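You operate a simulated robot arm through the tools that you are given. There is no shell and no other tool. Be economical: measure what you need, move in short steps, check, and stop when the job is done.

You are at the controls of a simulated two-armed robot. One attempt, no reset.

## Task
Shut the upper pole drawer. Take the red tin on the top of the pole bench and put it away on the top of the tall chest. Put the brown scrap on top of the pink ribbon spool. Put the 30 mm hem guide from the long table on the brown plate and the 10 mm hem guide on the blue pad. Do these in any order.

It is judged by the outcome, as a careful person would: the job done as asked, and still so three seconds after it is handed in. It fails if anything else is knocked over, pushed out of place, dropped, spilled or broken.

## Robot
Two 7-joint arms with three-finger grippers on one trunk, on a base that drives. Base frame: it is fixed to the floor where the robot stands at the start and does not move with it; the origin is under the middle of the robot, x ahead of it, y to its left, z up. Readings come in m, rad, newtons and seconds.
The left shoulder is at the start at [0.053, 0.154, 0.967], the right one opposite. With the tool pointing down near the work surface each hand reaches from about 0.1 to 0.62 m from the robot's upright axis, wherever it stands, measured 20 degrees to its own side. Places, roughly: blue pad (8x8x2 cm) [-6.5, 3.3, 0.9]; brown plate (17x24x1 cm) [-5.9, 3, 0.9]; brown scrap (7x7x5 cm) [-4, 3.5, 0.9]; hem guide [-6.5, 3.25, 1]; red tin (10x10x6 cm) [0.7, -0.6, 0.9]; ribbon spool (8x8x4 cm) [-4.5, 3.6, 0.9]; top of the tall chest [-13.6, 6.6, 1]; upper pole drawer [0.6, -0.1, 0.6]. Payload 2.69 kg a hand.
The TCP of each hand is the grasp point between the finger pads, 0.029 m short of the fingertips. In the tool frame z runs along the fingers and y along their closing line. The gripper opens to 0.12 m. The gripper's body begins 0.078 m behind the TCP.
Orientation is told as [roll, pitch, yaw] about the base's x, y, z axes, in that order, counted from this pose: with the fingers straight down and closing along the base's y, the tool's x points along the base's -x, its y along +y and its z along -z.

## Interface
- The arms move only by the tool move_arm. It takes "left_moves", "right_moves" or both (then of equal length, played together; a hand with none holds still); each is a list that holds one entry, the list of rows, each a list of 7 numbers: the shift along the tool's x, y, z in units of 400 mm (1.0 is 400 mm), then the turn, a rotation vector about the tool's x, y, z in units of 60 degrees (1.0 is 60 degrees), then the gripper command, from -1 (fully open) to 1 (shut), values between in proportion. In form: [[[tx, ty, tz, wx, wy, wz, claw], ...]]. A call has 1 to 12 rows; each row is the pose to reach, as a shift and turn from the pose commanded when the call began, along the tool's axes at that moment. A call with a number of a shift or a turn outside -1 to 1 is refused whole. Each row takes 0.2 s and may step no farther than 0.05 m and 0.15 rad from the row before; otherwise, or with a gripper value out of range, the whole call is refused. A pose out of reach is approached as far as the arm can. The call stops where the force on the tool passes 40 N (or 10 N more than at its start, if that is more) or the arm is blocked; 0.2 s more then pass. Each finger halts on what it meets, pressing with about 31 N; the grip force reading is that of the motor and also rises with nothing between the fingers. The clock runs only during rows and for 0.2 s after the last one: add rows that repeat a pose to give the fingers time. The reply holds the time, the measured pose of the TCP, the force on the tool along the base axes, the opening and the grip force, in the units named above and with some noise, with the torque about the TCP (base axes, N m) and any sound that the robot's microphone picked up, and new pictures: "views" is both (left out), scene, wrist or none (wrist: the cameras of the hands that moved).
- Cameras (640 x 400 px; columns grow to the right, rows downward): "scene" is now at [0.184, -0.0176, 1.1528]; the picture's right is [-0.24, -0.97, 0.00], its down [-0.29, 0.07, -0.95] and it looks along [0.93, -0.23, -0.30] (base axes); focal length 214 px, centre (320, 200). "left" rides on the left gripper at [0.063, 0, -0.104] in its tool frame; the picture's right is [0.00, 1.00, 0.00], its down [-0.83, 0.00, -0.56] and it looks along [-0.56, 0.00, 0.83] (tool axes); focal length 275 px, centre (320, 200). "right" rides on the right gripper at [0.063, 0, -0.104] in its tool frame; the picture's right is [0.00, 1.00, 0.00], its down [-0.83, 0.00, -0.56] and it looks along [-0.56, 0.00, 0.83] (tool axes); focal length 275 px, centre (320, 200). There is no depth. A picture from a camera that has moved, and an enlarged one, comes with that camera's place and axes in the base frame and with its lens. The place of the scene camera against the robot may be out by one fixed shift of up to 0.025 m in any direction.
- slide_trunk(by): slides the trunk up (or, below 0, down) by that many m; the arms and the scene camera ride with it, the base frame stays. It gives what a move gives, with no picture.
- drive_base(legs): drives the robot by 1 to 6 legs, each [ahead, left, turn to the left] in m, m and rad, along the robot's own axes; the way and the turn of a leg run together, so that a leg with both is an arc; at most 1.5 m and 3.142 rad a leg. The arms and the cameras ride along, it lands a little off, and it stops where it bumps. It gives what a move gives, and a new picture of the scene camera.
- aim_head(pan, tilt): turns the head with the scene camera to pan (to the left, within 1.396 rad either way) and tilt (down, from -0.506 to 1.204), counted from straight ahead of the robot. It gives what a move gives, and a new picture of the scene camera.
- close_up(camera, box): a new picture of the part [left, top, right, bottom] of that camera's present view, enlarged. No time passes.
- finish_job(): hands the job in; it is judged then, once.

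Work in short steps. Places have to be worked out from the pictures, the camera data and where the tool is seen: move nearer, look again, correct. Check each grasp and each placing, and mend what went wrong. You have 165 turns and 260 pictures in all, those below and enlarged ones among them. Open the grippers and draw the arms clear of the work before you hand the job in, unless the task says otherwise; then end with one line.

The tools are called after "Emit:" as name(argument=value, ...) on one line, values as JSON. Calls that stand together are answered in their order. move_arm: Moves the arms, as the interface text tells. Its arguments: {"type":"object","properties":{"left_moves":{"type":"array","items":{"type":"array","items":{"type":"array","items":{"type":"number"}}}},"right_moves":{"type":"array","items":{"type":"array","items":{"type":"array","items":{"type":"number"}}}},"views":{"type":"string","enum":["both","scene","wrist","none"]}},"required":[]} The other tools are called the same way: slide_trunk (by) slides the trunk up or down; drive_base (legs) drives the base; aim_head (pan, tilt) turns the head that bears the scene camera; close_up (camera, box) takes an enlarged picture of a part of a camera's view; finish_job () hands the job in.

At the start:

```text
time: 0.0
left_position: [0.3428, -0.0064, 1.0952]
left_orientation: [0.002, 0.001, -0.001]
left_wrist_force: [0.0, 0.0, 0.2]
left_torque: [-0.01, 0.01, 0.0]
left_grip_width: 0.1197
left_gripper_force: 0.0
right_position: [0.4025, -0.3958, 1.066]
right_orientation: [-0.001, -0.002, -0.001]
right_wrist_force: [-0.4, -0.5, 0.6]
right_torque: [0.01, 0.0, 0.02]
right_grip_width: 0.1199
right_gripper_force: 0.0
trunk travel left (down, up): [-0.339, 0.099]
robot x, y, heading: [0.0016, -0.0022, 0.003]
head pan, tilt: [-0.241, 0.305]
```

scene: 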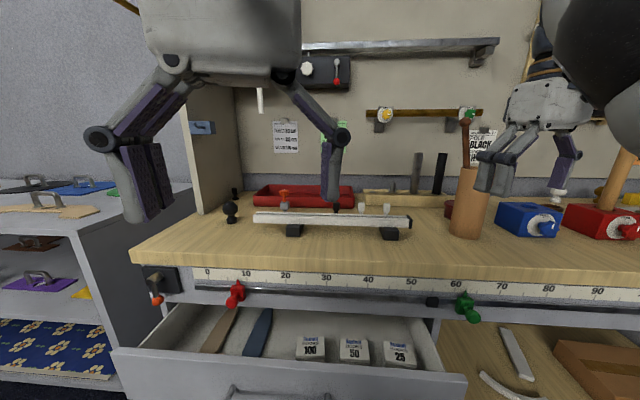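
right: 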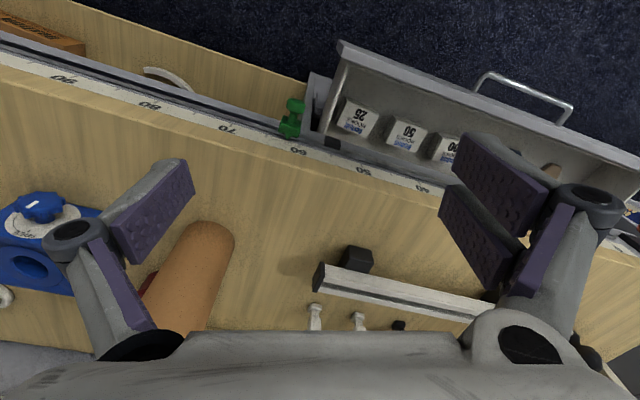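
left: 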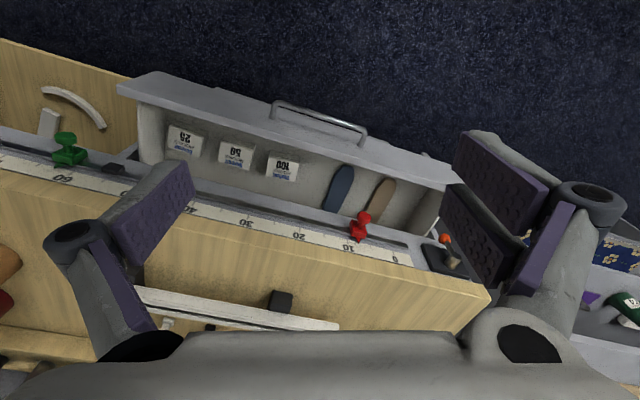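

The open drawer and bench are ahead; the red tin should be further right. I look there first.

Emit:
aim_head(pan=-0.75, tilt=0.5)

Emit:
aim_head(pan=-0.1, tilt=0.9)

```text
time: 0.9
left_position: [0.3433, -0.0057, 1.0951]
left_orientation: [-0.001, 0.0, 0.0]
left_wrist_force: [0.3, -0.2, 0.4]
left_torque: [0.03, 0.02, 0.03]
left_grip_width: 0.1202
left_gripper_force: 0.1
right_position: [0.4034, -0.3967, 1.0666]
right_orientation: [0.002, -0.002, 0.0]
right_wrist_force: [1.0, 0.9, 0.8]
right_torque: [-0.02, 0.01, 0.02]
right_grip_width: 0.1199
right_gripper_force: 0.2
trunk travel left (down, up): [-0.339, 0.099]
robot x, y, heading: [0.0015, 0.0033, 0.001]
head pan, tilt: [-0.75, 0.499]
camera scene: at [0.1599, -0.0573, 1.1349], right [-0.68, -0.73, 0.0], down [-0.35, 0.33, -0.88], along [0.64, -0.6, -0.48], focal length 214 px, centre (320, 200)
```

scene: 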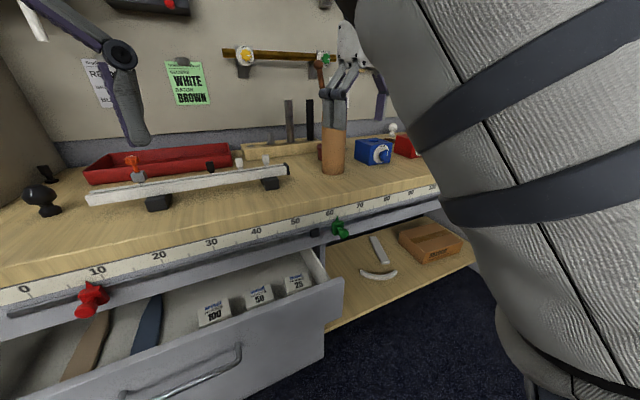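

```text
time: 2.0
left_position: [0.3446, -0.0059, 1.0947]
left_orientation: [0.0, -0.002, 0.002]
left_wrist_force: [36.1, 22.4, -32.3]
left_torque: [-2.98, 1.53, -2.38]
left_grip_width: 0.1198
left_gripper_force: 0.1
right_position: [0.4023, -0.3973, 1.067]
right_orientation: [0.001, -0.004, -0.001]
right_wrist_force: [-0.2, 0.0, -0.7]
right_torque: [-0.01, 0.02, 0.0]
right_grip_width: 0.12
right_gripper_force: 0.1
trunk travel left (down, up): [-0.339, 0.099]
robot x, y, heading: [-0.0013, 0.0012, -0.001]
head pan, tilt: [-0.099, 0.901]
camera scene: at [0.1764, -0.0088, 1.1153], right [-0.16, -0.99, 0.0], down [-0.65, 0.11, -0.75], along [0.74, -0.12, -0.66], focal length 214 px, centre (320, 200)
```

scene: 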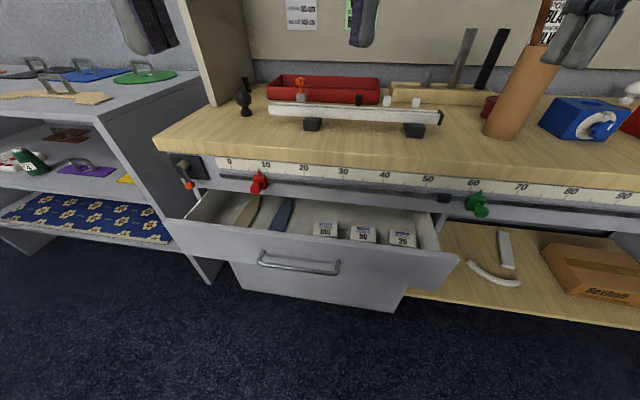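

The head tilt seems to press against the left hand (36 N). I raise the tilt again a little, and move the left hand away to its left.

Emit:
aim_head(pan=-0.6, tilt=0.4)

Emit:
move_arm(left_moves=[[[-0.05, 0.1, 0, 0, 0, 0, -1], [-0.1, 0.2, 0, 0, 0, 0, -1], [-0.1, 0.3, 0, 0, 0, 0, -1], [-0.1, 0.4, 0, 0, 0, 0, -1], [-0.1, 0.5, 0, 0, 0, 0, -1]]], views="scene")

Emit:
close_up(camera="scene", box=[240, 60, 480, 220])

```text
time: 2.9
left_position: [0.3436, -0.0064, 1.0962]
left_orientation: [-0.001, -0.002, 0.0]
left_wrist_force: [-0.5, 0.3, 1.1]
left_torque: [-0.02, 0.01, -0.02]
left_grip_width: 0.12
left_gripper_force: 0.1
right_position: [0.4029, -0.397, 1.0663]
right_orientation: [0.0, -0.002, 0.0]
right_wrist_force: [0.2, -0.5, 0.5]
right_torque: [0.06, 0.02, 0.05]
right_grip_width: 0.12
right_gripper_force: 0.1
trunk travel left (down, up): [-0.339, 0.099]
robot x, y, heading: [-0.001, -0.0001, 0.0]
head pan, tilt: [-0.6, 0.4]
camera scene: at [0.1698, -0.0476, 1.144], right [-0.56, -0.83, 0.0], down [-0.32, 0.22, -0.92], along [0.76, -0.52, -0.39], focal length 214 px, centre (320, 200)
```

scene: 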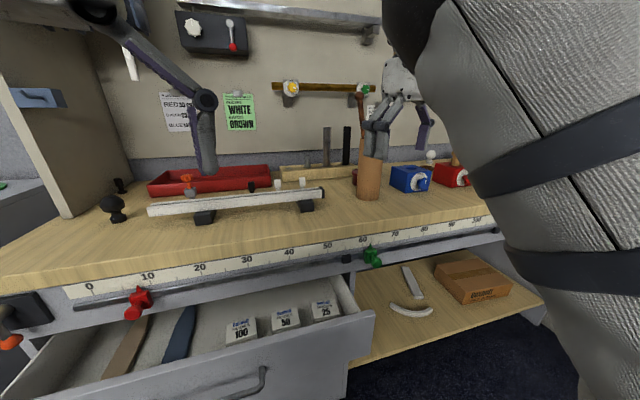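

```text
time: 4.1
left_position: [0.3882, 0.1897, 1.0809]
left_orientation: [0.0, -0.002, 0.0]
left_wrist_force: [-0.8, 0.5, 0.1]
left_torque: [0.0, 0.01, -0.01]
left_grip_width: 0.1199
left_gripper_force: 0.1
left hand out of reach, approached as far as the arm can: row 4, 5
right_position: [0.4022, -0.3956, 1.0673]
right_orientation: [-0.001, -0.002, 0.001]
right_wrist_force: [-0.4, -0.1, 0.0]
right_torque: [-0.02, 0.04, 0.01]
right_grip_width: 0.1198
right_gripper_force: 0.0
trunk travel left (down, up): [-0.339, 0.099]
robot x, y, heading: [-0.0053, 0.0021, -0.003]
head pan, tilt: [-0.6, 0.4]
camera scene: at [0.1697, -0.0471, 1.144], right [-0.56, -0.83, 0.0], down [-0.32, 0.22, -0.92], along [0.76, -0.52, -0.39], focal length 214 px, centre (320, 200)
```

scene: 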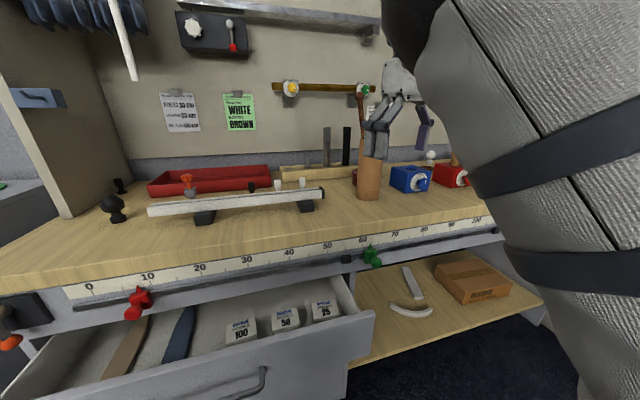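

```text
2.50 times, centred on (360, 140) of scene
camera zoom: at [0.1697, -0.0471, 1.144], right [-0.56, -0.83, 0.0], down [-0.32, 0.22, -0.92], along [0.76, -0.52, -0.39], focal length 536 px, centre (220, 350)
```

zoom: 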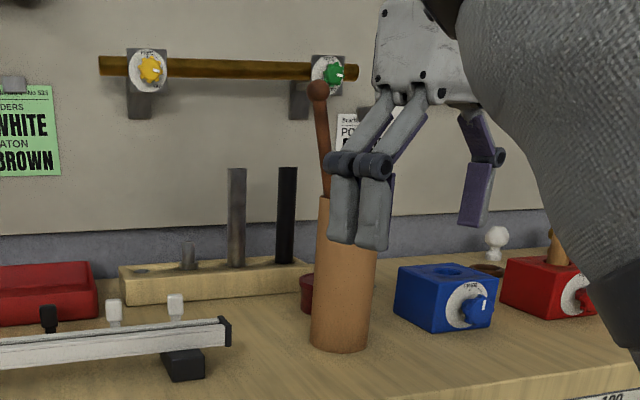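

The red tin is the dark red thing just behind the brown cylinder. The bench looks turned about -0.32 rad from my heading, so I back off a little and turn square with it, to push the drawer shut first.

Emit:
drive_base(legs=[[-0.25, 0, 0], [0, 0, -0.32]])

Emit:
aim_head(pan=0.0, tilt=0.6)

```text
time: 6.9
left_position: [0.182, 0.059, 1.0813]
left_orientation: [-0.001, -0.002, -0.315]
left_wrist_force: [0.4, 0.4, 0.3]
left_torque: [0.0, -0.03, 0.01]
left_grip_width: 0.1198
left_gripper_force: 0.0
right_position: [0.0126, -0.5033, 1.0667]
right_orientation: [0.001, -0.001, -0.315]
right_wrist_force: [-0.5, 0.4, 0.5]
right_torque: [0.01, 0.0, 0.01]
right_grip_width: 0.12
right_gripper_force: 0.0
trunk travel left (down, up): [-0.339, 0.099]
robot x, y, heading: [-0.2464, -0.002, -0.317]
head pan, tilt: [-0.6, 0.4]
camera scene: at [-0.1005, -0.0946, 1.144], right [-0.79, -0.61, 0.0], down [-0.24, 0.31, -0.92], along [0.56, -0.73, -0.39], focal length 214 px, centre (320, 200)
```

scene: 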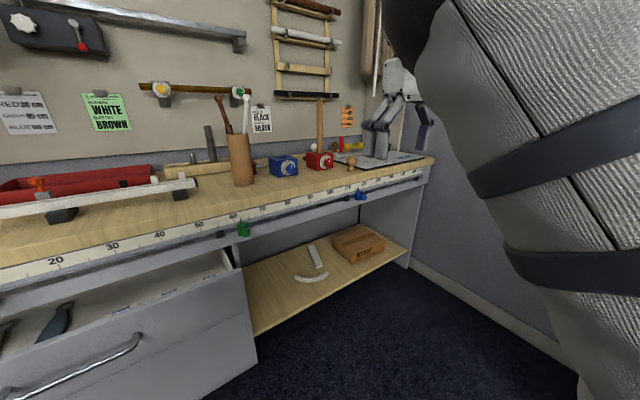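

```text
time: 7.9
left_position: [0.1829, 0.0591, 1.0807]
left_orientation: [-0.001, -0.002, -0.316]
left_wrist_force: [-1.0, 0.8, 0.7]
left_torque: [-0.03, -0.04, 0.01]
left_grip_width: 0.1199
left_gripper_force: 0.1
right_position: [0.0129, -0.5024, 1.0664]
right_orientation: [0.0, -0.003, -0.315]
right_wrist_force: [-0.4, -0.3, 0.2]
right_torque: [-0.01, 0.02, 0.02]
right_grip_width: 0.1201
right_gripper_force: 0.1
trunk travel left (down, up): [-0.339, 0.099]
robot x, y, heading: [-0.2449, 0.0009, -0.316]
head pan, tilt: [0.0, 0.6]
camera scene: at [-0.0729, -0.0486, 1.1258], right [-0.31, -0.95, 0.0], down [-0.54, 0.18, -0.83], along [0.78, -0.26, -0.56], focal length 214 px, centre (320, 200)
```

scene: 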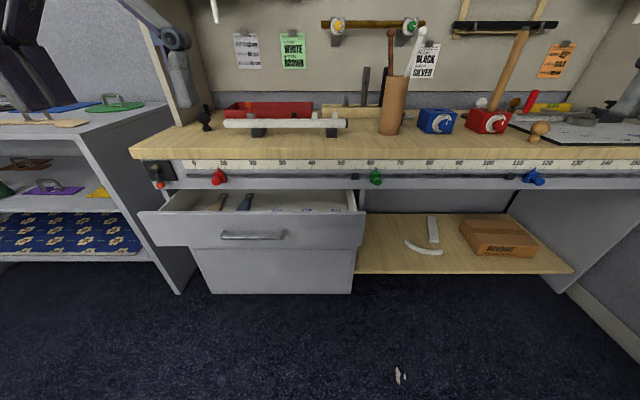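

Now square to the bench: drawer front at about 0.70 m ahead of the robot, face z 0.56–0.72, middle about 0.22 m left. I lower the trunk so the left hand can push the face with fingers forward.

Emit:
slide_trunk(by=-0.3)

Emit:
move_arm(left_moves=[[[0, 0, 0, 0, -0.125, 0, 1], [0, 0, 0, 0, -0.25, 0, 1], [0, 0, 0.05, 0, -0.375, 0, 1], [0, 0, 0.1, 0, -0.5, 0, 1], [0, 0, 0.15, 0, -0.625, 0, 1], [0, 0, 0.25, 0, -0.75, 0, 1], [0, 0, 0.3, 0, -0.875, 0, 1], [0, 0, 0.35, 0, -1, 0, 1], [-0.1, 0, 0.4, 0, -1, 0, 1], [-0.2, 0, 0.4, 0, -1, 0, 1]]], views="both")

```text
time: 10.9
left_position: [0.2666, 0.0308, 0.6519]
left_orientation: [-0.004, 0.345, -0.316]
left_wrist_force: [-0.4, -0.1, -0.1]
left_torque: [-0.04, -0.01, 0.01]
left_grip_width: 0.1201
left_gripper_force: 0.0
right_position: [0.0599, -0.5181, 0.7119]
right_orientation: [-0.001, 0.136, -0.317]
right_wrist_force: [-0.2, 0.7, 0.1]
right_torque: [0.0, 0.02, -0.01]
right_grip_width: 0.1198
right_gripper_force: 0.1
trunk travel left (down, up): [-0.039, 0.399]
robot x, y, heading: [-0.2463, -0.0029, -0.316]
head pan, tilt: [0.0, 0.6]
```

```text
time: 13.1
left_position: [0.2877, 0.027, 0.4766]
left_orientation: [-0.004, -0.702, -0.311]
left_wrist_force: [0.0, -0.8, 1.0]
left_torque: [0.0, 0.01, 0.03]
left_grip_width: 0.0
left_gripper_force: 28.5
left hand out of reach, approached as far as the arm can: row 7, 8, 9
right_position: [0.0588, -0.5189, 0.7112]
right_orientation: [-0.001, 0.136, -0.317]
right_wrist_force: [-0.4, 0.4, 0.4]
right_torque: [-0.02, 0.02, -0.04]
right_grip_width: 0.1203
right_gripper_force: 0.1
trunk travel left (down, up): [-0.039, 0.399]
robot x, y, heading: [-0.2502, 0.0002, -0.313]
head pan, tilt: [0.0, 0.6]
camera scene: at [0.0181, -0.0783, 0.8042], right [-0.31, -0.95, 0.0], down [-0.54, 0.18, -0.83], along [0.78, -0.26, -0.56], focal length 214 px, centre (320, 200)
camera left: at [0.1773, 0.0624, 0.5153], right [0.31, 0.95, 0.0], down [0.26, -0.09, 0.96], along [0.91, -0.3, -0.28], focal length 275 px, centre (320, 200)
```

scene: 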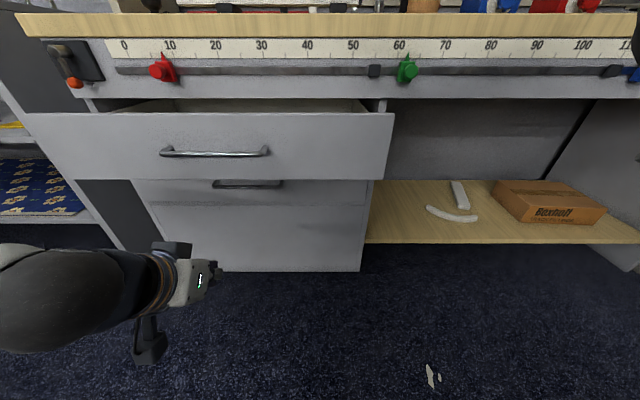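
left: 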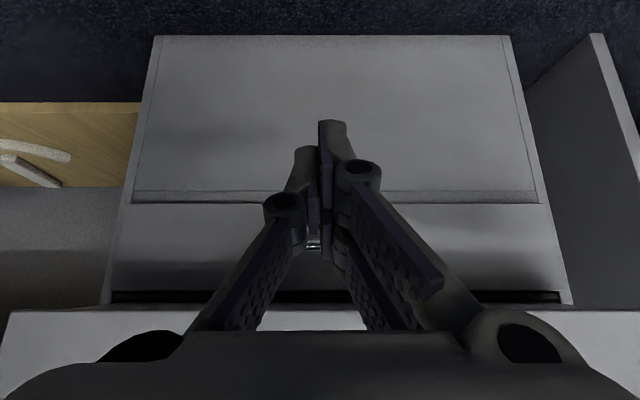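

The trunk leaned a bit forward. Left hand sits at z 0.48; I raise it to z≈0.605 (below the handle), pitch the fingers nearly horizontal, tip about 0.15 m from the drawer face.

Emit:
move_arm(left_moves=[[[-0.06, 0, -0.025, 0, -0.1, 0, 1], [-0.12, 0, -0.045, 0, -0.2, 0, 1], [-0.18, 0, -0.065, 0, -0.3, 0, 1], [-0.24, 0, -0.09, 0, -0.4, 0, 1], [-0.3, 0, -0.1, 0, -0.5, 0, 1], [-0.36, 0, -0.11, 0, -0.573, 0, 1], [-0.36, 0, -0.11, 0, -0.573, 0, 1]]], views="both")

```text
time: 14.7
left_position: [0.3649, -0.0022, 0.6032]
left_orientation: [-0.011, -1.304, -0.306]
left_wrist_force: [0.1, 0.1, 0.2]
left_torque: [-0.01, 0.02, -0.02]
left_grip_width: 0.0001
left_gripper_force: 28.1
right_position: [0.0598, -0.5189, 0.7123]
right_orientation: [-0.002, 0.136, -0.315]
right_wrist_force: [-0.1, 0.5, -0.6]
right_torque: [0.04, 0.0, -0.03]
right_grip_width: 0.1201
right_gripper_force: 0.1
trunk travel left (down, up): [-0.039, 0.399]
robot x, y, heading: [-0.2431, 0.005, -0.322]
head pan, tilt: [0.0, 0.6]
camera scene: at [0.0181, -0.0783, 0.8042], right [-0.31, -0.95, 0.0], down [-0.54, 0.18, -0.83], along [0.78, -0.26, -0.56], focal length 214 px, centre (320, 200)
camera left: at [0.2534, 0.0353, 0.569], right [0.31, 0.95, 0.0], down [-0.3, 0.1, 0.95], along [0.9, -0.3, 0.32], focal length 275 px, centre (320, 200)
```

scene: 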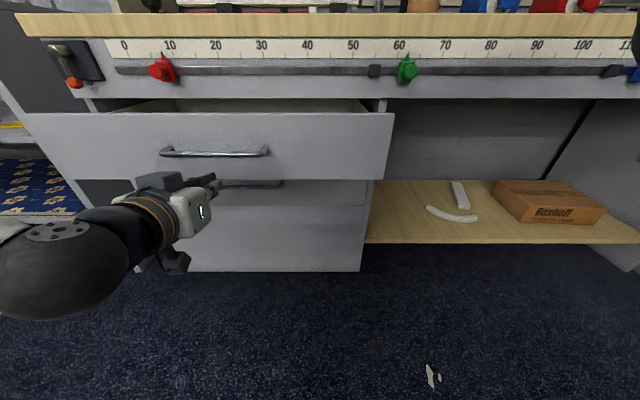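
left: 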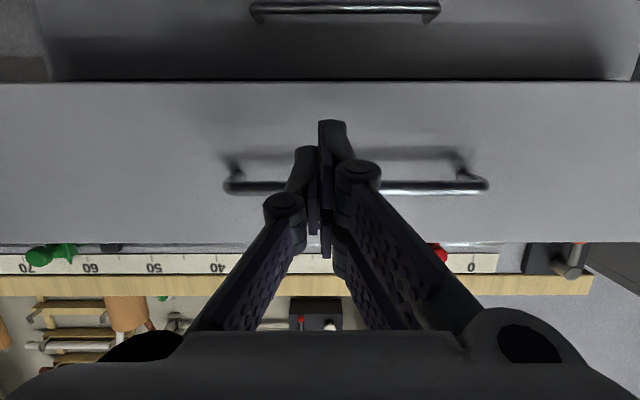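

Tips are about 0.10 m from the face, pointing under the handle. I drive ahead 0.17 m.

Emit:
drive_base(legs=[[0.17, 0, 0]])

```text
time: 16.2
left_position: [0.5293, -0.0521, 0.5989]
left_orientation: [-0.012, -1.296, -0.298]
left_wrist_force: [-0.5, -0.5, -23.7]
left_torque: [0.04, 0.08, 0.11]
left_grip_width: 0.0001
left_gripper_force: 28.5
right_position: [0.2245, -0.5701, 0.7127]
right_orientation: [-0.001, 0.138, -0.313]
right_wrist_force: [0.0, 0.4, 0.1]
right_torque: [0.0, -0.01, -0.01]
right_grip_width: 0.1197
right_gripper_force: 0.1
trunk travel left (down, up): [-0.039, 0.399]
robot x, y, heading: [-0.0813, -0.0544, -0.31]
head pan, tilt: [0.0, 0.6]
camera scene: at [0.1828, -0.1305, 0.8037], right [-0.31, -0.95, 0.0], down [-0.54, 0.17, -0.82], along [0.78, -0.25, -0.57], focal length 214 px, centre (320, 200)
```

scene: 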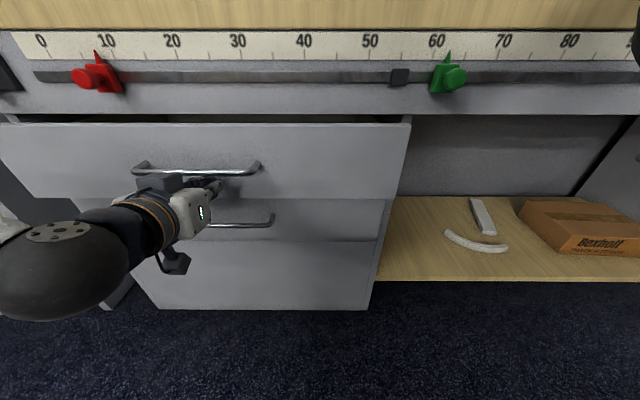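

There is a downward force of 24 N on the hand: possibly the handle is resting on the fingers. I look closer.

Emit:
close_up(camera="left", box=[160, 40, 480, 240])

Emit:
close_up(camera="scene", box=[100, 120, 300, 245])

```text
2.00 times, centred on (320, 140) of left
camera zoom: at [0.4169, -0.0155, 0.5671], right [0.31, 0.95, 0.0], down [-0.3, 0.09, 0.95], along [0.9, -0.29, 0.31], focal length 551 px, centre (320, 320)
```

zoom: 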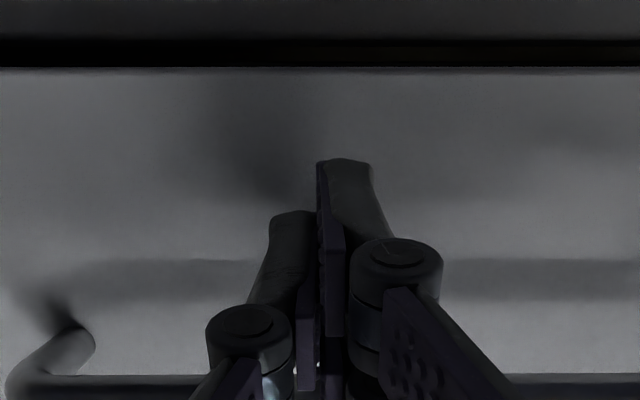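

```text
3.20 times, centred on (200, 182) of scene
camera zoom: at [0.1828, -0.1305, 0.8037], right [-0.31, -0.95, 0.0], down [-0.54, 0.17, -0.82], along [0.78, -0.25, -0.57], focal length 686 px, centre (704, 256)
```

zoom: 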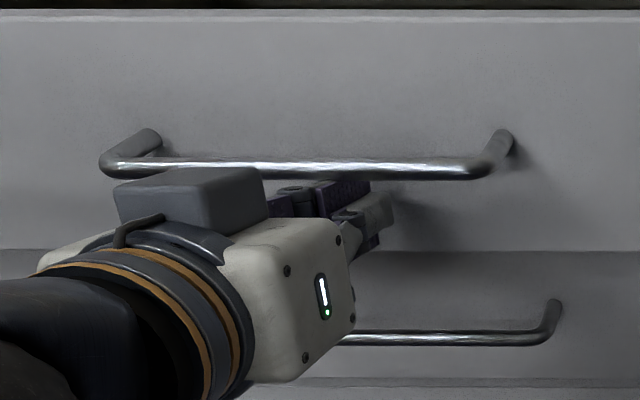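

The knuckles press the handle's underside. I draw back 2 cm, lower about 2 cm and level the fingers.

Emit:
move_arm(left_moves=[[[0.03, 0, -0.02, 0, 0, 0, 1], [0.056, 0, -0.036, 0, -0.08, 0, 1], [0.056, 0, -0.036, 0, -0.16, 0, 1], [0.056, 0, -0.036, 0, -0.24, 0, 1], [0.056, 0, -0.036, 0, -0.24, 0, 1]]], views="both")

```text
time: 16.9
left_position: [0.5106, -0.0482, 0.6038]
left_orientation: [0.008, -1.308, -0.315]
left_wrist_force: [-0.6, 1.5, -6.4]
left_torque: [0.02, 0.09, 0.1]
left_grip_width: 0.0001
left_gripper_force: 28.7
left hand out of reach, approached as far as the arm can: row 1, 2, 3
right_position: [0.2245, -0.5697, 0.7125]
right_orientation: [-0.002, 0.136, -0.314]
right_wrist_force: [-0.4, -0.3, -0.7]
right_torque: [0.01, -0.01, 0.0]
right_grip_width: 0.1202
right_gripper_force: 0.0
trunk travel left (down, up): [-0.039, 0.399]
robot x, y, heading: [-0.0838, -0.0498, -0.312]
head pan, tilt: [0.0, 0.6]
stopped in row 3 (left hand): the force on the tool passed its limit at 46 N (the readings are from after the stop); the commanded pose is now the measured one
camera scene: at [0.1817, -0.1303, 0.8042], right [-0.31, -0.95, 0.0], down [-0.54, 0.17, -0.83], along [0.79, -0.25, -0.56], focal length 214 px, centre (320, 200)
camera left: at [0.3987, -0.0118, 0.5697], right [0.3, 0.95, 0.01], down [-0.31, 0.09, 0.95], along [0.9, -0.29, 0.32], focal length 275 px, centre (320, 200)
```

scene: 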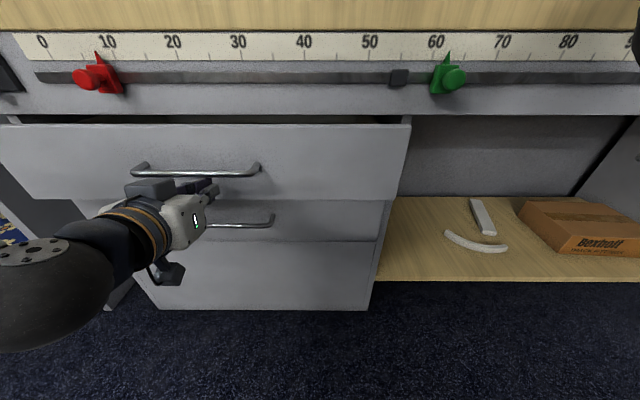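
left: 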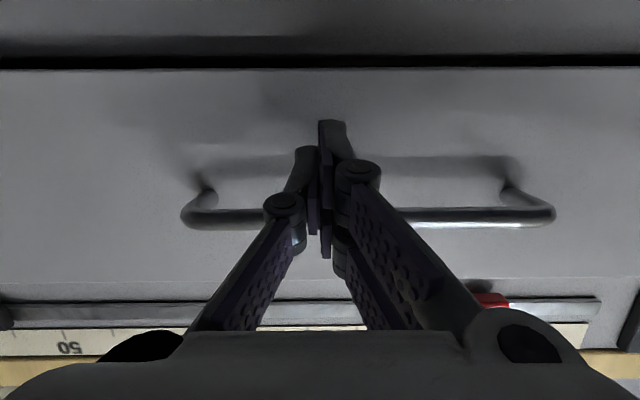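

The arm is near a joint limit there. Simpler: back off, shift the base right 0.16 m so the fingers meet the plain face right of the handle.

Emit:
drive_base(legs=[[-0.05, 0, 0], [0, -0.16, 0]])

Emit:
slide_trunk(by=0.03)

Emit:
drive_base(legs=[[0.12, 0, 0]])

```text
time: 19.3
left_position: [0.4142, -0.1837, 0.6052]
left_orientation: [0.005, -1.314, -0.313]
left_wrist_force: [0.7, -0.3, 0.3]
left_torque: [0.03, -0.01, -0.01]
left_grip_width: 0.0
left_gripper_force: 28.7
right_position: [0.1274, -0.7046, 0.7114]
right_orientation: [0.001, 0.137, -0.308]
right_wrist_force: [0.1, 0.0, 0.0]
right_torque: [0.02, 0.0, -0.03]
right_grip_width: 0.12
right_gripper_force: 0.0
trunk travel left (down, up): [-0.039, 0.399]
robot x, y, heading: [-0.179, -0.1905, -0.311]
head pan, tilt: [0.0, 0.6]
camera scene: at [0.0852, -0.2654, 0.8042], right [-0.31, -0.95, 0.0], down [-0.54, 0.17, -0.83], along [0.79, -0.25, -0.56], focal length 214 px, centre (320, 200)
```

scene: 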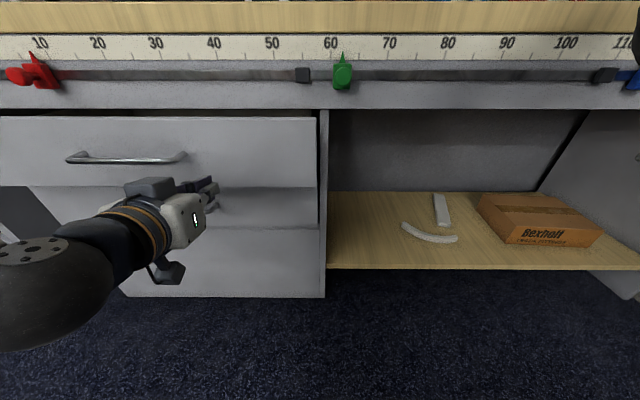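

```text
time: 20.1
left_position: [0.4139, -0.1825, 0.6354]
left_orientation: [0.005, -1.313, -0.314]
left_wrist_force: [-0.7, 0.2, -0.7]
left_torque: [-0.02, -0.01, -0.04]
left_grip_width: 0.0
left_gripper_force: 28.3
right_position: [0.1296, -0.7058, 0.7421]
right_orientation: [0.0, 0.137, -0.31]
right_wrist_force: [0.1, 0.0, -1.1]
right_torque: [0.0, 0.01, -0.02]
right_grip_width: 0.1201
right_gripper_force: 0.0
trunk travel left (down, up): [-0.069, 0.369]
robot x, y, heading: [-0.1761, -0.1901, -0.313]
head pan, tilt: [0.0, 0.6]
```

```text
time: 21.3
left_position: [0.5271, -0.2216, 0.6365]
left_orientation: [0.004, -1.314, -0.313]
left_wrist_force: [0.3, 0.9, 0.0]
left_torque: [-0.01, -0.02, 0.0]
left_grip_width: 0.0001
left_gripper_force: 28.5
right_position: [0.2396, -0.7418, 0.7422]
right_orientation: [0.0, 0.136, -0.315]
right_wrist_force: [-0.4, 0.3, -0.2]
right_torque: [-0.01, -0.03, 0.01]
right_grip_width: 0.1204
right_gripper_force: 0.1
trunk travel left (down, up): [-0.069, 0.369]
robot x, y, heading: [-0.0681, -0.2277, -0.312]
head pan, tilt: [0.0, 0.6]
camera scene: at [0.1886, -0.2996, 0.8349], right [-0.31, -0.95, 0.0], down [-0.54, 0.17, -0.83], along [0.78, -0.25, -0.56], focal length 214 px, centre (320, 200)
```

scene: 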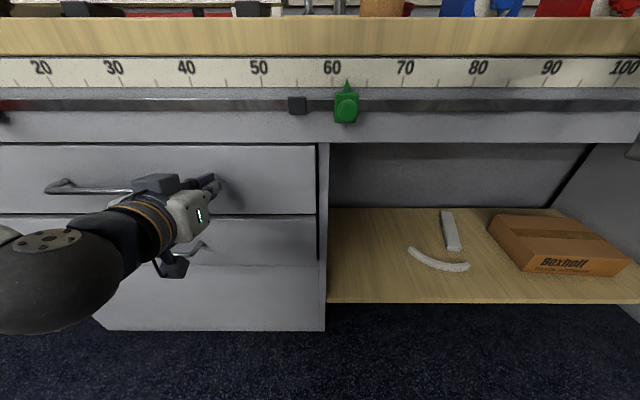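

The drawer looks nearly flush. I press on with the arm up to 5 cm until resistance.

Emit:
move_arm(left_moves=[[[0, 0, 0.03, 0, 0, 0, 1], [0, 0, 0.06, 0, 0, 0, 1], [0, 0, 0.09, 0, 0, 0, 1], [0, 0, 0.12, 0, 0, 0, 1], [0, 0, 0.15, 0, 0, 0, 1]]], views="both")

```text
time: 21.8
left_position: [0.5372, -0.2256, 0.6335]
left_orientation: [0.001, -1.316, -0.316]
left_wrist_force: [-15.5, 6.4, 6.1]
left_torque: [-0.08, -0.42, 0.14]
left_grip_width: 0.0
left_gripper_force: 28.3
right_position: [0.2401, -0.7401, 0.744]
right_orientation: [0.0, 0.135, -0.313]
right_wrist_force: [-0.3, 0.7, 0.1]
right_torque: [0.01, 0.0, 0.0]
right_grip_width: 0.1202
right_gripper_force: 0.0
trunk travel left (down, up): [-0.069, 0.369]
robot x, y, heading: [-0.0667, -0.2287, -0.315]
head pan, tilt: [0.0, 0.6]
stopped in row 2 (left hand): the force on the tool passed its limit at 48 N (the readings are from after the stop); the commanded pose is now the measured one
camera scene: at [0.1871, -0.2984, 0.8354], right [-0.31, -0.95, 0.0], down [-0.54, 0.17, -0.83], along [0.79, -0.25, -0.56], focal length 214 px, centre (320, 200)
camera left: at [0.4264, -0.1886, 0.5977], right [0.31, 0.95, 0.01], down [-0.31, 0.1, 0.94], along [0.9, -0.29, 0.33], focal length 275 px, centre (320, 200)
```

scene: 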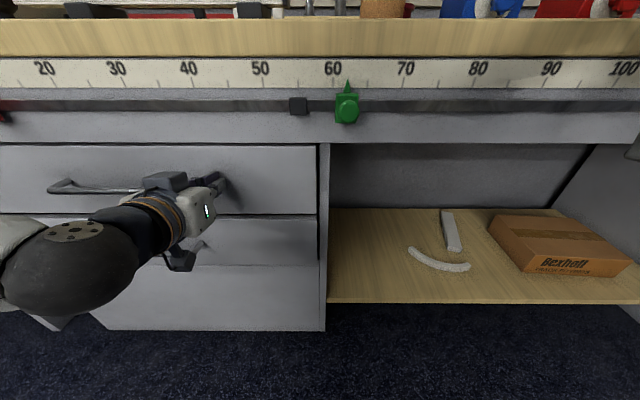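
left: 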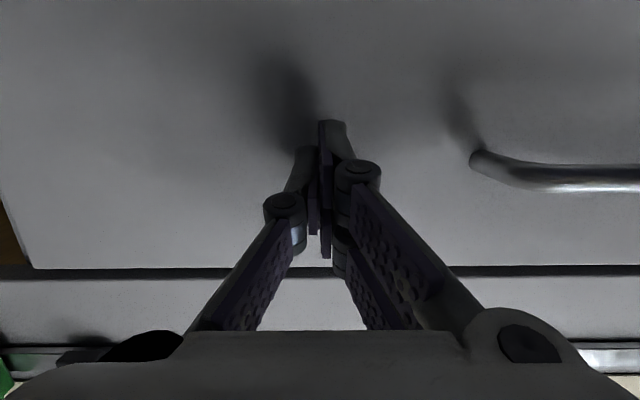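

The drawer is against its stop. I back off, raise the trunk, and look at the bench top.

Emit:
drive_base(legs=[[-0.3, 0, 0]])

Emit:
slide_trunk(by=0.36)

Emit:
aim_head(pan=0.0, tilt=0.5)

```text
time: 23.9
left_position: [0.2543, -0.1375, 0.6307]
left_orientation: [0.005, -1.311, -0.325]
left_wrist_force: [1.0, 0.0, 0.6]
left_torque: [0.0, 0.02, -0.01]
left_grip_width: 0.0
left_gripper_force: 28.3
right_position: [-0.049, -0.6496, 0.742]
right_orientation: [0.001, 0.136, -0.322]
right_wrist_force: [0.7, 0.4, 0.3]
right_torque: [-0.02, 0.04, 0.01]
right_grip_width: 0.1201
right_gripper_force: 0.1
trunk travel left (down, up): [-0.069, 0.369]
robot x, y, heading: [-0.3545, -0.1294, -0.322]
head pan, tilt: [0.0, 0.6]
camera scene: at [-0.0977, -0.2077, 0.8349], right [-0.32, -0.95, 0.0], down [-0.54, 0.18, -0.83], along [0.78, -0.26, -0.56], focal length 214 px, centre (320, 200)
```

scene: 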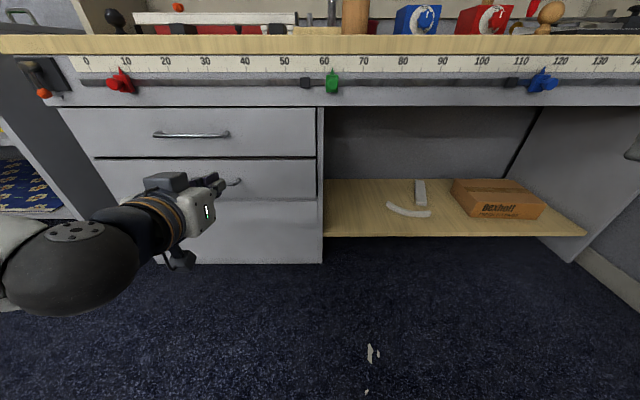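

```text
time: 27.4
left_position: [0.2167, -0.1248, 1.1399]
left_orientation: [2.906, -1.569, 3.06]
left_wrist_force: [-0.1, 0.1, -0.2]
left_torque: [0.01, 0.02, -0.03]
left_grip_width: 0.0
left_gripper_force: 28.5
right_position: [-0.0529, -0.6491, 1.1063]
right_orientation: [0.0, 0.126, -0.323]
right_wrist_force: [0.6, 0.4, -0.6]
right_torque: [0.0, 0.01, 0.0]
right_grip_width: 0.1195
right_gripper_force: 0.0
trunk travel left (down, up): [-0.429, 0.009]
robot x, y, heading: [-0.3524, -0.13, -0.325]
head pan, tilt: [0.0, 0.6]
```

```text
time: 28.0
left_position: [0.2157, -0.1267, 1.1386]
left_orientation: [2.942, -1.567, 3.021]
left_wrist_force: [0.6, 0.6, -1.1]
left_torque: [0.02, 0.03, -0.02]
left_grip_width: 0.0001
left_gripper_force: 28.5
right_position: [-0.0519, -0.6497, 1.1085]
right_orientation: [0.001, 0.125, -0.322]
right_wrist_force: [0.8, -0.7, 0.6]
right_torque: [0.01, 0.0, -0.03]
right_grip_width: 0.1198
right_gripper_force: 0.1
trunk travel left (down, up): [-0.429, 0.009]
robot x, y, heading: [-0.3529, -0.1313, -0.321]
head pan, tilt: [0.0, 0.499]
camera scene: at [-0.2406, -0.1601, 1.2399], right [-0.32, -0.95, 0.0], down [-0.45, 0.15, -0.88], along [0.83, -0.28, -0.48], focal length 214 px, centre (320, 200)
```

scene: 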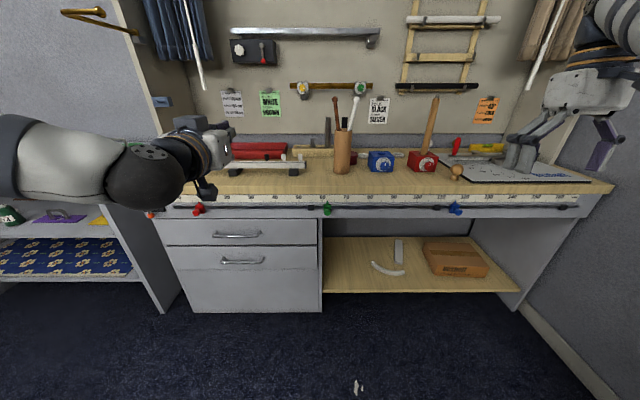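

Drawer is shut. I zoom in on the bench top near the cylinder.

Emit:
close_up(camera="scene", box=[280, 90, 480, 215])

```text
3.20 times, centred on (380, 152) of scene
camera zoom: at [-0.2406, -0.1601, 1.2399], right [-0.32, -0.95, 0.0], down [-0.45, 0.15, -0.88], along [0.83, -0.28, -0.48], focal length 686 px, centre (128, 352)
```

zoom: 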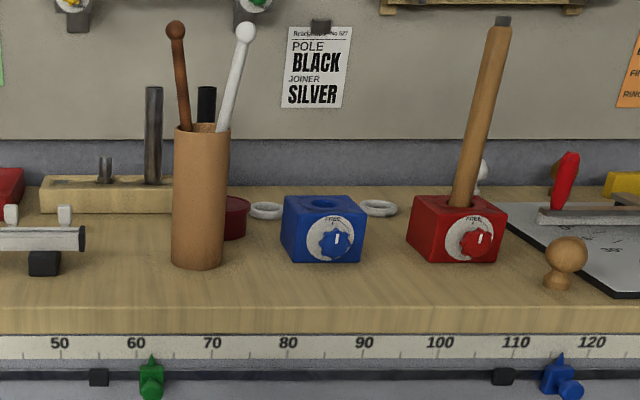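

The tin sits behind and slightly right of the cylinder with its two rods. I'll come at it diagonally from the right with the right hand; first I tuck the left hand back and turn it down.

Emit:
move_arm(left_moves=[[[0, 0.05, -0.06, 0, 0.125, 0, -1], [0, 0.1, -0.12, 0, 0.25, 0, -1], [0, 0.15, -0.18, 0, 0.375, 0, -1], [0, 0.2, -0.25, 0, 0.5, 0, -1], [0, 0.25, -0.31, 0, 0.625, 0, -1], [0, 0.3, -0.37, 0, 0.75, 0, -1], [0, 0.35, -0.43, 0, 0.875, 0, -1], [0, 0.35, -0.5, 0, 1, 0, -1]]], views="none")

Emit:
drive_base(legs=[[0, -0.37, 0], [0.15, 0, 0], [0, 0, 0.55]])

Emit:
close_up(camera="scene", box=[200, 100, 440, 250])

```text
time: 29.8
left_position: [0.0679, 0.0701, 1.1368]
left_orientation: [0.001, -0.527, -0.321]
left_wrist_force: [0.3, 0.5, 0.1]
left_torque: [0.03, -0.01, 0.01]
left_grip_width: 0.1199
left_gripper_force: 0.0
right_position: [-0.0523, -0.6506, 1.1075]
right_orientation: [0.0, 0.123, -0.32]
right_wrist_force: [-0.4, 0.2, -0.1]
right_torque: [0.03, -0.02, 0.0]
right_grip_width: 0.1197
right_gripper_force: 0.1
trunk travel left (down, up): [-0.429, 0.009]
robot x, y, heading: [-0.3538, -0.1279, -0.324]
head pan, tilt: [0.0, 0.499]
```

```text
time: 35.7
left_position: [-0.0717, -0.1317, 1.1374]
left_orientation: [0.0, -0.527, 0.239]
left_wrist_force: [0.5, -0.4, -0.4]
left_torque: [-0.01, 0.04, 0.02]
left_grip_width: 0.1201
left_gripper_force: 0.1
right_position: [0.2052, -0.8069, 1.1071]
right_orientation: [0.0, 0.125, 0.236]
right_wrist_force: [-0.7, 0.0, 0.8]
right_torque: [-0.01, -0.01, 0.0]
right_grip_width: 0.1201
right_gripper_force: 0.0
trunk travel left (down, up): [-0.429, 0.009]
robot x, y, heading: [-0.3221, -0.5233, 0.239]
head pan, tilt: [0.0, 0.499]
camera scene: at [-0.2089, -0.4951, 1.2399], right [0.23, -0.97, 0.0], down [-0.47, -0.11, -0.88], along [0.85, 0.2, -0.48], focal length 214 px, centre (320, 200)
```

scene: 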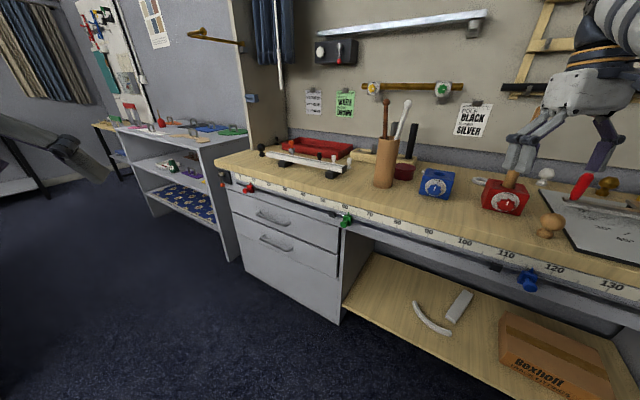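

```text
2.67 times, centred on (320, 175) of scene
camera zoom: at [-0.2089, -0.4951, 1.2399], right [0.23, -0.97, 0.0], down [-0.47, -0.11, -0.88], along [0.85, 0.2, -0.48], focal length 572 px, centre (320, 267)
```

zoom: 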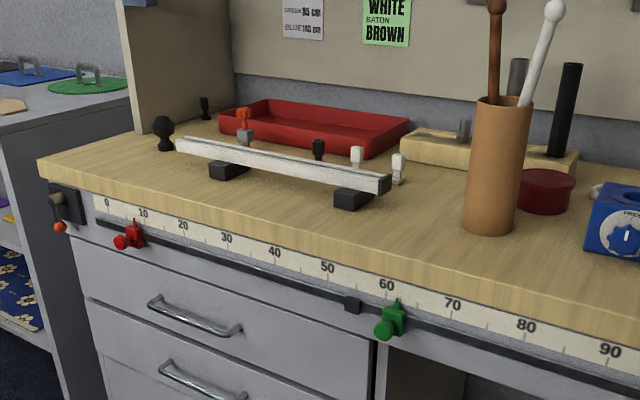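

The tin is now visible beside the cylinder, at about (0.77, -0.66). I tuck the right hand in so it clears the red box's stick, then drive toward the bench by 0.33 m square to it.

Emit:
move_arm(right_moves=[[[0.05, 0.1, 0, 0, 0, 0, -1], [0.1, 0.2, 0, 0, 0, 0, -1], [0.15, 0.3, 0, 0, 0, 0, -1], [0.2, 0.4, 0, 0, 0, 0, -1], [0.25, 0.5, 0, 0, 0, 0, -1], [0.25, 0.6, 0, 0, 0.05, 0, -1]]], views="none")

Emit:
drive_base(legs=[[0.28, -0.175, 0]])

Emit:
close_up(camera="right", box=[0, 0, 640, 400])

```text
time: 37.1
left_position: [-0.069, -0.1293, 1.1363]
left_orientation: [0.0, -0.526, 0.239]
left_wrist_force: [-0.3, -0.5, 0.2]
left_torque: [-0.02, 0.0, 0.01]
left_grip_width: 0.1203
left_gripper_force: 0.1
right_position: [0.0608, -0.5963, 1.119]
right_orientation: [0.017, 0.185, 0.228]
right_wrist_force: [0.5, 0.6, 0.1]
right_torque: [-0.01, -0.03, 0.0]
right_grip_width: 0.1201
right_gripper_force: 0.0
right hand out of reach, approached as far as the arm can: row 5, 6
trunk travel left (down, up): [-0.429, 0.009]
robot x, y, heading: [-0.3222, -0.5249, 0.238]
head pan, tilt: [0.0, 0.499]
```

```text
time: 39.2
left_position: [0.2395, -0.2342, 1.1386]
left_orientation: [0.002, -0.526, 0.234]
left_wrist_force: [-0.4, 0.2, -0.8]
left_torque: [0.01, 0.03, 0.01]
left_grip_width: 0.1201
left_gripper_force: 0.0
right_position: [0.3704, -0.6989, 1.1203]
right_orientation: [0.012, 0.179, 0.23]
right_wrist_force: [0.3, -0.2, 0.3]
right_torque: [0.04, 0.02, 0.0]
right_grip_width: 0.12
right_gripper_force: 0.1
trunk travel left (down, up): [-0.429, 0.009]
robot x, y, heading: [-0.0137, -0.6275, 0.228]
head pan, tilt: [0.0, 0.499]
camera scene: at [0.097, -0.5834, 1.2437], right [0.39, -0.92, 0.0], down [-0.41, -0.17, -0.9], along [0.83, 0.35, -0.44], focal length 214 px, centre (320, 200)
```

scene: 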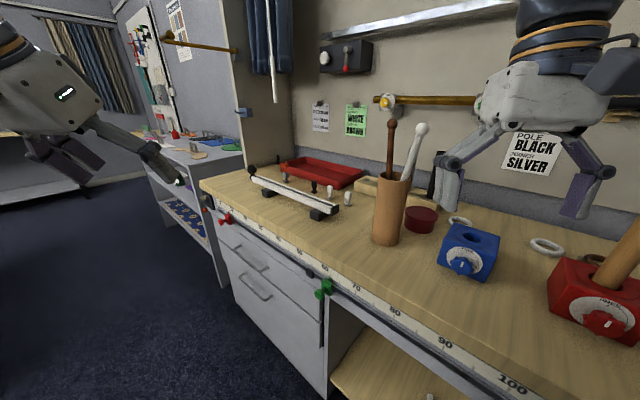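

```text
1.00 times, centred on (320, 200) of right (not enlarged: the box is as wide or as high as the picture)
camera zoom: at [0.3284, -0.7104, 1.2348], right [-0.23, 0.97, 0.01], down [0.89, 0.21, 0.4], along [0.38, 0.1, -0.92], focal length 275 px, centre (320, 200)
```

zoom: 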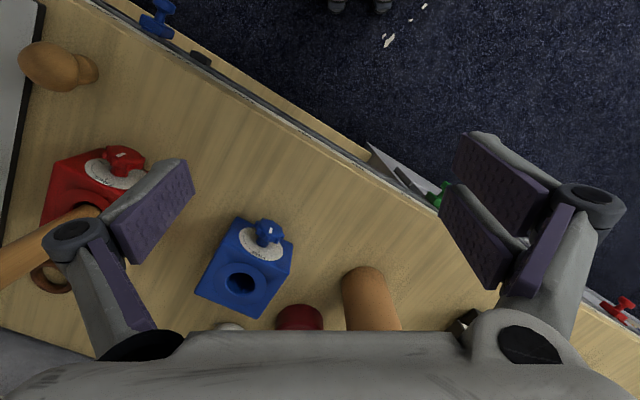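

Bench top works out near z 0.875 and the tin near (0.70, -0.65), close behind-right of the cylinder. I drive 0.12 m closer and start yawing the right hand left so its fingers straddle the tin clear of the cylinder.

Emit:
drive_base(legs=[[0.102, -0.064, 0]])

Emit:
move_arm(right_moves=[[[0, 0, 0, 0, -0.05, -0.12, -1], [0, 0, 0, 0, -0.1, -0.24, -1], [0, 0, 0, 0, -0.15, -0.36, -1], [0, 0, 0, 0, -0.17, -0.48, -1], [0, 0, 0, 0, -0.17, -0.6, -1], [0, 0, 0, 0, -0.17, -0.72, -1]]], views="both")

```text
time: 40.5
left_position: [0.3501, -0.2707, 1.1377]
left_orientation: [0.001, -0.526, 0.24]
left_wrist_force: [0.3, 0.2, 0.6]
left_torque: [-0.02, 0.01, 0.0]
left_grip_width: 0.1201
left_gripper_force: 0.1
right_position: [0.4832, -0.736, 1.1209]
right_orientation: [0.016, 0.18, 0.231]
right_wrist_force: [0.7, 0.4, -0.1]
right_torque: [0.0, 0.04, -0.02]
right_grip_width: 0.1201
right_gripper_force: 0.0
trunk travel left (down, up): [-0.429, 0.009]
robot x, y, heading: [0.0971, -0.6648, 0.235]
head pan, tilt: [0.0, 0.499]
camera scene: at [0.2092, -0.6204, 1.2427], right [0.38, -0.93, 0.0], down [-0.42, -0.17, -0.89], along [0.83, 0.34, -0.45], focal length 214 px, centre (320, 200)
```

scene: 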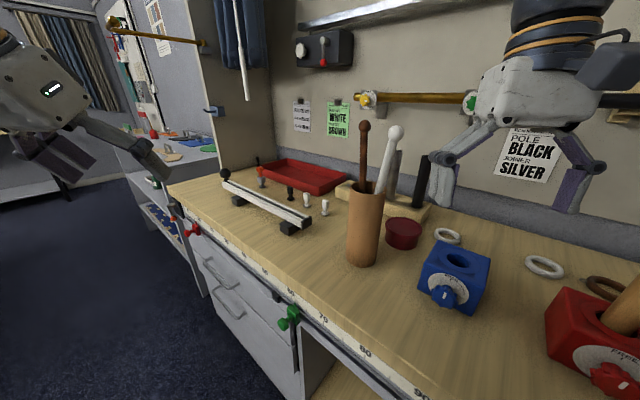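

```text
time: 41.9
left_position: [0.3495, -0.2683, 1.1385]
left_orientation: [0.0, -0.528, 0.239]
left_wrist_force: [0.6, 0.5, 0.1]
left_torque: [-0.01, 0.02, 0.0]
left_grip_width: 0.1201
left_gripper_force: 0.0
right_position: [0.5103, -0.7381, 1.1233]
right_orientation: [0.075, -0.046, 0.979]
right_wrist_force: [0.2, -1.1, 0.7]
right_torque: [0.02, 0.0, 0.02]
right_grip_width: 0.1202
right_gripper_force: 0.0
right hand out of reach, approached as far as the arm can: row 1, 2, 3, 4, 5, 6
trunk travel left (down, up): [-0.429, 0.009]
robot x, y, heading: [0.0959, -0.6621, 0.237]
head pan, tilt: [0.0, 0.499]
camera scene: at [0.2067, -0.6177, 1.2403], right [0.41, -0.91, 0.0], down [-0.43, -0.19, -0.88], along [0.8, 0.36, -0.48], focal length 214 px, centre (320, 200)
camera right: at [0.4796, -0.7987, 1.2255], right [-0.83, 0.55, 0.08], down [0.48, 0.65, 0.59], along [0.28, 0.53, -0.8], focal length 275 px, centre (320, 200)
```

scene: 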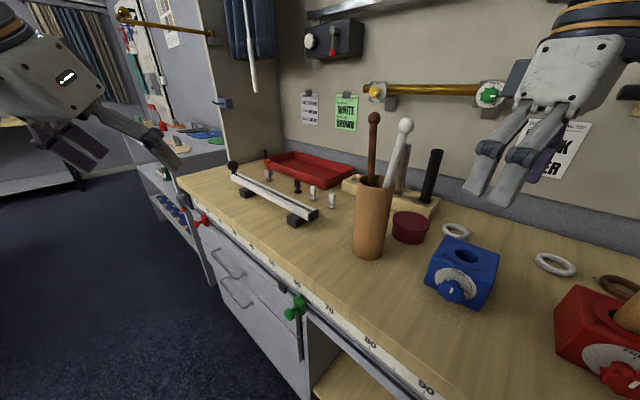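
right: 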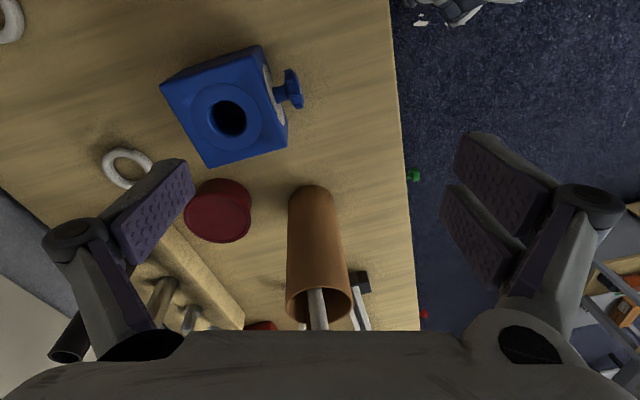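

Wrist view gives tin ≈ (0.702, -0.665), top z ≈ 0.935; cylinder base ≈ (0.61, -0.57), top z ≈ 1.06. A yaw near 0 clears cylinder, blue box and ring best, so I turn the hand back to yaw 0 above the bench.

Emit:
move_arm(right_moves=[[[0, 0, 0, 0, 0, 0.13, -1], [0, 0, 0, 0, 0, 0.26, -1], [0, 0, 0, 0, 0, 0.39, -1], [0, 0, 0, 0, 0, 0.52, -1], [0, 0, 0, 0, 0, 0.65, -1], [0, 0, 0, 0, 0, 0.78, -1], [0, 0, 0, 0, 0, 0.935, -1], [0, 0, 0, 0, 0, 0.935, -1]]], views="none")

```text
refused: row 7 steps farther than a row can; nothing moved
```

Emit:
move_arm(right_moves=[[[0, 0, 0, 0, 0, 0.13, -1], [0, 0, 0, 0, 0, 0.26, -1], [0, 0, 0, 0, 0, 0.39, -1], [0, 0, 0, 0, 0, 0.52, -1], [0, 0, 0, 0, 0, 0.65, -1], [0, 0, 0, 0, 0, 0.78, -1], [0, 0, 0, 0, 0, 0.91, -1], [0, 0, 0, 0, 0, 0.935, -1]]], views="none")

```text
time: 43.7
left_position: [0.3489, -0.2686, 1.1372]
left_orientation: [0.001, -0.526, 0.239]
left_wrist_force: [0.0, -0.4, -1.0]
left_torque: [0.0, 0.0, -0.02]
left_grip_width: 0.1202
left_gripper_force: 0.0
right_position: [0.5107, -0.7369, 1.1242]
right_orientation: [0.079, 0.036, 0.001]
right_wrist_force: [0.7, 0.0, 0.1]
right_torque: [0.01, -0.01, 0.02]
right_grip_width: 0.1198
right_gripper_force: 0.1
trunk travel left (down, up): [-0.429, 0.009]
robot x, y, heading: [0.0971, -0.6639, 0.24]
head pan, tilt: [0.0, 0.499]
```

Hand is level at (0.51,-0.737). I move forward over the right side, then in over the tin at the same height, and look.

Emit:
move_arm(right_moves=[[[-0.1, 0, 0, 0.03, -0.03, 0, -1], [-0.2, 0, 0, 0.07, -0.03, 0, -1], [-0.3, 0.02, 0, 0.07, -0.03, 0, -1], [-0.38, 0.08, 0, 0.07, -0.03, 0, -1], [-0.44, 0.14, 0, 0.07, -0.03, 0, -1], [-0.478, 0.18, 0, 0.07, -0.03, 0, -1], [-0.478, 0.18, 0, 0.07, -0.03, 0, -1]]], views="both")

```text
time: 45.3
left_position: [0.3495, -0.2685, 1.1384]
left_orientation: [0.0, -0.527, 0.24]
left_wrist_force: [0.3, -0.2, -0.5]
left_torque: [-0.01, -0.03, 0.02]
left_grip_width: 0.1198
left_gripper_force: 0.1
right_position: [0.6332, -0.7048, 1.0977]
right_orientation: [0.002, 0.004, 0.0]
right_wrist_force: [-0.5, 0.1, 0.4]
right_torque: [0.0, -0.02, -0.02]
right_grip_width: 0.1198
right_gripper_force: 0.1
right hand out of reach, approached as far as the arm can: row 4, 5, 6, 7
trunk travel left (down, up): [-0.429, 0.009]
robot x, y, heading: [0.0982, -0.6633, 0.237]
head pan, tilt: [0.0, 0.499]
camera scene: at [0.2117, -0.6335, 1.24], right [0.23, -0.97, 0.0], down [-0.47, -0.11, -0.88], along [0.85, 0.21, -0.48], focal length 214 px, centre (320, 200)
camera right: at [0.5709, -0.705, 1.2017], right [-0.01, 1.0, 0.0], down [0.83, 0.0, 0.55], along [0.55, 0.0, -0.83], focal length 275 px, centre (320, 200)
```

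scene: 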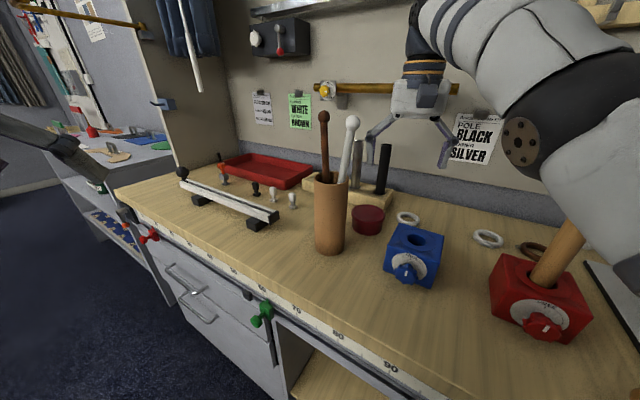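
right: 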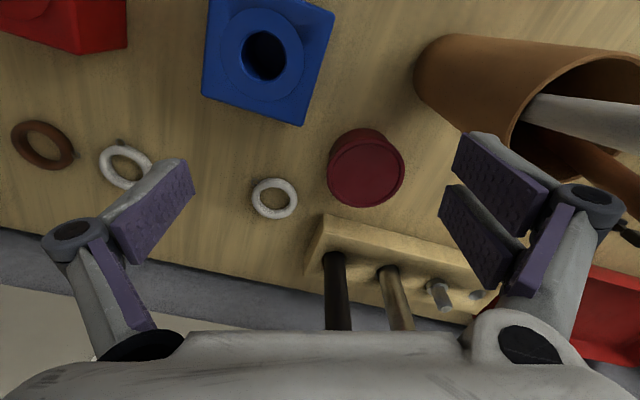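

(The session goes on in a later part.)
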